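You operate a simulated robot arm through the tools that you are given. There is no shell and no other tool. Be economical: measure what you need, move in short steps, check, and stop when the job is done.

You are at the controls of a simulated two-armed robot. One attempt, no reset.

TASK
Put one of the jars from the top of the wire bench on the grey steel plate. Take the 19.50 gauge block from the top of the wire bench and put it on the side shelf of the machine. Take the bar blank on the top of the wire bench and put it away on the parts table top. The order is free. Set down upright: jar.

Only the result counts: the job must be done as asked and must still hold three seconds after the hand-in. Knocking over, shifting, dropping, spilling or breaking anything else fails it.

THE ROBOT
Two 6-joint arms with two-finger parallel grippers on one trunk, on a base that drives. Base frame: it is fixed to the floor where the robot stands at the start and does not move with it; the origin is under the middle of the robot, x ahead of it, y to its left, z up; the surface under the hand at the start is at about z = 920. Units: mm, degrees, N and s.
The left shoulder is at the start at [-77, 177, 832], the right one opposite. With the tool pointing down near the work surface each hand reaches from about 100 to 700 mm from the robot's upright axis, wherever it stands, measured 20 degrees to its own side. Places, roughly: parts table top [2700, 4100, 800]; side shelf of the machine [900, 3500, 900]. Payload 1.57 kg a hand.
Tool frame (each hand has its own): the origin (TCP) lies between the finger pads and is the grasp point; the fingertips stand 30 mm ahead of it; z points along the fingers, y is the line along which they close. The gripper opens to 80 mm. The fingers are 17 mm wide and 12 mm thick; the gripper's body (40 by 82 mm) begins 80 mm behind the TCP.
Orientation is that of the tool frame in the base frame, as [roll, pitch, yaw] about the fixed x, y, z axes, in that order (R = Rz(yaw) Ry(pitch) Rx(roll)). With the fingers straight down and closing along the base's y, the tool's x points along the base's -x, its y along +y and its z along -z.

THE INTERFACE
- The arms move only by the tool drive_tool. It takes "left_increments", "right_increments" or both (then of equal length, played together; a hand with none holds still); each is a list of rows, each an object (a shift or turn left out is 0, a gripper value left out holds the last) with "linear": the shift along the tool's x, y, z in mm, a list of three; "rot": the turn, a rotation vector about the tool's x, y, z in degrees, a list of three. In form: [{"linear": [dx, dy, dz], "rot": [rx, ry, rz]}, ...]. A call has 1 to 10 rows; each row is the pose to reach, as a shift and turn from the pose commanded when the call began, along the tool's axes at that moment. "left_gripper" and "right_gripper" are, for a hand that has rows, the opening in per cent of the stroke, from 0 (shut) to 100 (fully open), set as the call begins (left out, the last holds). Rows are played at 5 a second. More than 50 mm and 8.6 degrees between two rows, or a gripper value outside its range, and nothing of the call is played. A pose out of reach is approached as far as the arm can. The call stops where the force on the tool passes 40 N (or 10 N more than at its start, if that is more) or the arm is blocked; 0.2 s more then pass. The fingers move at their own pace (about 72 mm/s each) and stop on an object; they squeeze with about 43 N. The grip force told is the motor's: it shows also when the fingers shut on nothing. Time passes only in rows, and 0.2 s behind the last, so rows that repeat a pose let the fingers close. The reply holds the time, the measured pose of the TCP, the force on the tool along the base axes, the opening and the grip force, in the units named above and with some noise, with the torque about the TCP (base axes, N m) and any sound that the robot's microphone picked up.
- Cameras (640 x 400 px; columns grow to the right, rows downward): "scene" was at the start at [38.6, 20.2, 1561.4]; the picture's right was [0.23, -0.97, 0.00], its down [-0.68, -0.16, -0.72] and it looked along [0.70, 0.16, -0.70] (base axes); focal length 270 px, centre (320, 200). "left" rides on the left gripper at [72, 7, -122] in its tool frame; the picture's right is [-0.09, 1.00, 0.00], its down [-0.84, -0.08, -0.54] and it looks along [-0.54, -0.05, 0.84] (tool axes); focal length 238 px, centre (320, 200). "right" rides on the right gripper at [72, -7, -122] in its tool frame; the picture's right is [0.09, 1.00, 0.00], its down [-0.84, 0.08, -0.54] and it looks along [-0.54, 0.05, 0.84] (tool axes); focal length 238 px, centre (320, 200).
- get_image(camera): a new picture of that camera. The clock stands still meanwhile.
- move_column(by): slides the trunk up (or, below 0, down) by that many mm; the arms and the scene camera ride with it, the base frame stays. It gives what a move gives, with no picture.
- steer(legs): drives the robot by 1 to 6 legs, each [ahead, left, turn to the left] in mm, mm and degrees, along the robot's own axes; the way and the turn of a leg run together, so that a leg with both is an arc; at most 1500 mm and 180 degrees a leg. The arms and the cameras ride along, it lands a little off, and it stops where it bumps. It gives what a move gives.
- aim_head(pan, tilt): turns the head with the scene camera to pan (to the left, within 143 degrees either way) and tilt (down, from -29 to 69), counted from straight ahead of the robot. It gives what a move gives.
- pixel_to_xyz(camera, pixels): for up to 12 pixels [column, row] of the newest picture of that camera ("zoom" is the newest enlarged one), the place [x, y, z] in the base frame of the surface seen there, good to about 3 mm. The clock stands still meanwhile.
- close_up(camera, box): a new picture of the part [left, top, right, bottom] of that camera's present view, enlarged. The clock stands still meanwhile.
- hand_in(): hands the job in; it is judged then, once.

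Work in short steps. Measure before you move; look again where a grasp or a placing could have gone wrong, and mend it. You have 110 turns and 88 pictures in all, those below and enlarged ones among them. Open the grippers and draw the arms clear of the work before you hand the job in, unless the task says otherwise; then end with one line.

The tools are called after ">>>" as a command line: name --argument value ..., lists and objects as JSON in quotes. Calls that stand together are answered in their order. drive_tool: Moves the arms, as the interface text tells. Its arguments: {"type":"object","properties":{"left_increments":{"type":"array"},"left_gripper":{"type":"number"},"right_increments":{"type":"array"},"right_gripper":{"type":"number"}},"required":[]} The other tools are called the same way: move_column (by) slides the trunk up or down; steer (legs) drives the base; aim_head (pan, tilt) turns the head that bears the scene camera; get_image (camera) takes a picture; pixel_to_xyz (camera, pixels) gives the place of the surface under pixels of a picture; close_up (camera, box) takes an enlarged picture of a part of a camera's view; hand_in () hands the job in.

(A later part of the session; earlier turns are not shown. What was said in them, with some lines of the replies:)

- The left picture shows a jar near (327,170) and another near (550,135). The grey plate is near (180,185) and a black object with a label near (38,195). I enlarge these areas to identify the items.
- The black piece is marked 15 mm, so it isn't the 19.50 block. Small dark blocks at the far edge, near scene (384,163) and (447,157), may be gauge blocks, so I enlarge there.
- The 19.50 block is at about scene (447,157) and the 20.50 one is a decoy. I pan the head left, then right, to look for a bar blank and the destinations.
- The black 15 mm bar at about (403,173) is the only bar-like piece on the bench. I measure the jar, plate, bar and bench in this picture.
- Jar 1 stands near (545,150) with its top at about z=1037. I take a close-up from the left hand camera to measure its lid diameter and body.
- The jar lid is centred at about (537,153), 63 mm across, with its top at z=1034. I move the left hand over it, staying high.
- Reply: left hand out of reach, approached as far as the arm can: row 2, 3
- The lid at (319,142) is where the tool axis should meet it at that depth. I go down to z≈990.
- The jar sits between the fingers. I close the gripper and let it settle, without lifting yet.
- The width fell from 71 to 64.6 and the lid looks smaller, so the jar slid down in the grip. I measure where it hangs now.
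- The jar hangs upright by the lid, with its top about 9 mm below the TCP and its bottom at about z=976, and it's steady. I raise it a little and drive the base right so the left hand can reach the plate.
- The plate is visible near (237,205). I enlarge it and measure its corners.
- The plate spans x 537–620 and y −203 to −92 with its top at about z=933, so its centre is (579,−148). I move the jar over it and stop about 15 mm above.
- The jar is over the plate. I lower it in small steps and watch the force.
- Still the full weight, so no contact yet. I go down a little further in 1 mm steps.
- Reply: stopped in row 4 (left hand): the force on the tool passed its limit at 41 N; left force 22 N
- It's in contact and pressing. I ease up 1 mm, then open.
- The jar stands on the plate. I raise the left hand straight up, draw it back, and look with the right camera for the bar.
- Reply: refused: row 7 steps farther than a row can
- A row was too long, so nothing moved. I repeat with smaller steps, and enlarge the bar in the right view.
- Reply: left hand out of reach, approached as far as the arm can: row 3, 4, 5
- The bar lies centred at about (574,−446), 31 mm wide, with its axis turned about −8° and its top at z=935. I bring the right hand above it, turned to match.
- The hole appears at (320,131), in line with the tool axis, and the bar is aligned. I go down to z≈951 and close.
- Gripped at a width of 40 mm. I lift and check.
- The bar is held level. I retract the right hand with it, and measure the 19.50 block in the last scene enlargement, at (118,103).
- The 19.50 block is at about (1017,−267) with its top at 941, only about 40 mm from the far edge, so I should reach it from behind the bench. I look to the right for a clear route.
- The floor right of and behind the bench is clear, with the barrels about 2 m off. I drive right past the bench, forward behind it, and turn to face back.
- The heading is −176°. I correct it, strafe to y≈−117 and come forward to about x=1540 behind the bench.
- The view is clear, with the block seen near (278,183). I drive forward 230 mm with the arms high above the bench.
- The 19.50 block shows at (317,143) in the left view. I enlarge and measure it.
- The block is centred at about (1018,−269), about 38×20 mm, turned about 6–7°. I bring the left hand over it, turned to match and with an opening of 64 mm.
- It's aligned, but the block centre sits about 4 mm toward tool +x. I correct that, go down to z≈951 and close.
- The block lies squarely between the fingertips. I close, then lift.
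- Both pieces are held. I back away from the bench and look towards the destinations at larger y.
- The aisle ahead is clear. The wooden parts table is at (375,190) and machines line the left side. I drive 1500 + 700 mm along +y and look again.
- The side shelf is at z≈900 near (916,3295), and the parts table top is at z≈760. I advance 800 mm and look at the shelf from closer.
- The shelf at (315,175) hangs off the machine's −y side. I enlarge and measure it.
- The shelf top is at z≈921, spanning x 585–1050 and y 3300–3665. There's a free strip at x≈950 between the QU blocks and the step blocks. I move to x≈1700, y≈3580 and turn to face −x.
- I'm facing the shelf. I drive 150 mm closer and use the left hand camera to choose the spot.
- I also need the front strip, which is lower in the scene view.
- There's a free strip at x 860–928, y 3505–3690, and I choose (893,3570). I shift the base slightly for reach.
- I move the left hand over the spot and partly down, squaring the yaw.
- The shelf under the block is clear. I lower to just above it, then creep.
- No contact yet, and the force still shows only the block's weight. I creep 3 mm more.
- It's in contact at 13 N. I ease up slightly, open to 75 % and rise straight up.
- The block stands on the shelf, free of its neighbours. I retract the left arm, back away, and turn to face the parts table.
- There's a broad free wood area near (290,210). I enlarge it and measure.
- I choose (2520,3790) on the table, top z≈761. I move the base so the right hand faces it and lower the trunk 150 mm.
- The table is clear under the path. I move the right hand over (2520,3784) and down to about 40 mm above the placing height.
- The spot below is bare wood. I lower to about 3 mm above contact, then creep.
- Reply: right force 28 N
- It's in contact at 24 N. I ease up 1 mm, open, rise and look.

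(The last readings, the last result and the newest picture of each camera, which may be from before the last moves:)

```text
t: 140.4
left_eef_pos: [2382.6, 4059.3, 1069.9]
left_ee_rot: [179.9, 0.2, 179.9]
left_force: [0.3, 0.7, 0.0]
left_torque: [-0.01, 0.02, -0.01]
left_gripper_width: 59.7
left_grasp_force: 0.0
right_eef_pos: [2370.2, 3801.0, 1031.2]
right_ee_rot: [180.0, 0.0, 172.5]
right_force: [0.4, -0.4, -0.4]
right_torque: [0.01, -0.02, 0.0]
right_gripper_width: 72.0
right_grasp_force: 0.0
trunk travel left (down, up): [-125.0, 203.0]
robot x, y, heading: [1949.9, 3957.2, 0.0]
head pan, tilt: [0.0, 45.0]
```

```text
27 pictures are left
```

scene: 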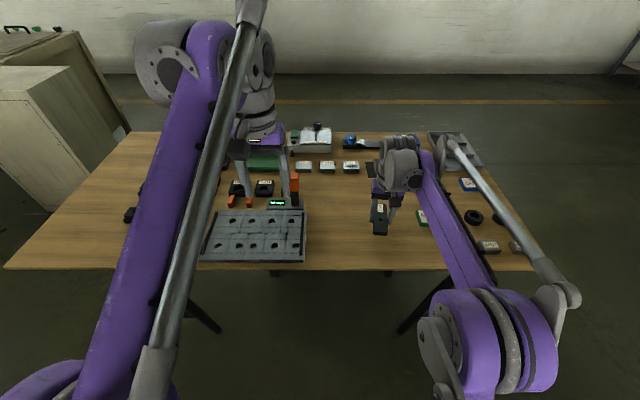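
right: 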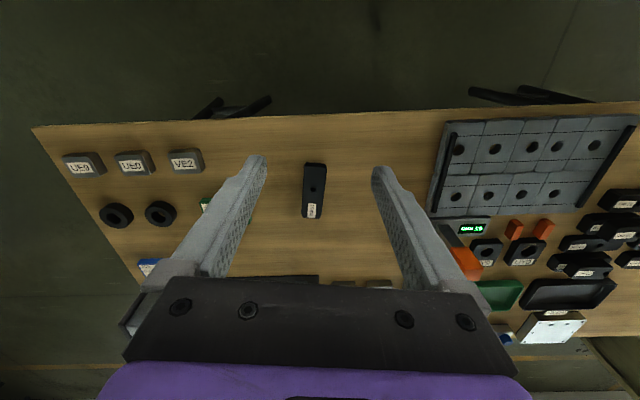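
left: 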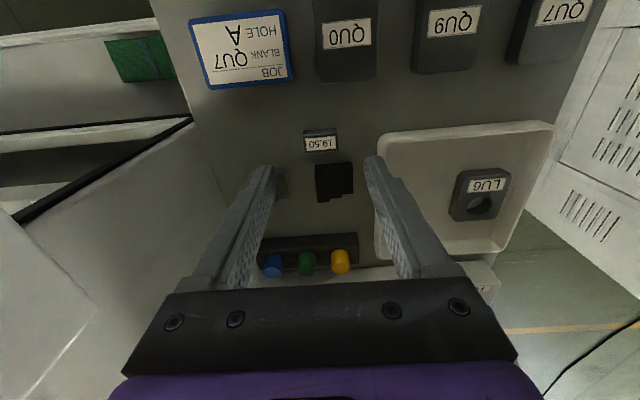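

The bar lies flat and alone on the table, both hands are empty, and nothing was disturbed. I back clear of the table and hand in.

>>> steer --legs '[[-200, 0, 0]]'

>>> hand_in

```text
t: 142.0
left_eef_pos: [2181.9, 4057.6, 1069.8]
left_ee_rot: [179.9, 0.3, 180.0]
left_force: [0.7, 0.1, 0.1]
left_torque: [0.01, -0.04, -0.01]
left_gripper_width: 59.9
left_grasp_force: 0.0
right_eef_pos: [2171.0, 3799.1, 1031.0]
right_ee_rot: [-179.9, 0.0, 172.4]
right_force: [-0.8, -0.4, 0.2]
right_torque: [0.0, -0.05, 0.0]
right_gripper_width: 72.0
right_grasp_force: 0.0
trunk travel left (down, up): [-125.0, 203.0]
robot x, y, heading: [1751.2, 3957.2, 0.4]
head pan, tilt: [0.0, 45.0]
```

```text
The job is handed in.
```

I handed the job in with a jar upright on the grey steel plate, the 19.50 gauge block on the machine's side shelf, and the bar blank (taken to be the black bar marked 15 mm) on the parts table top.
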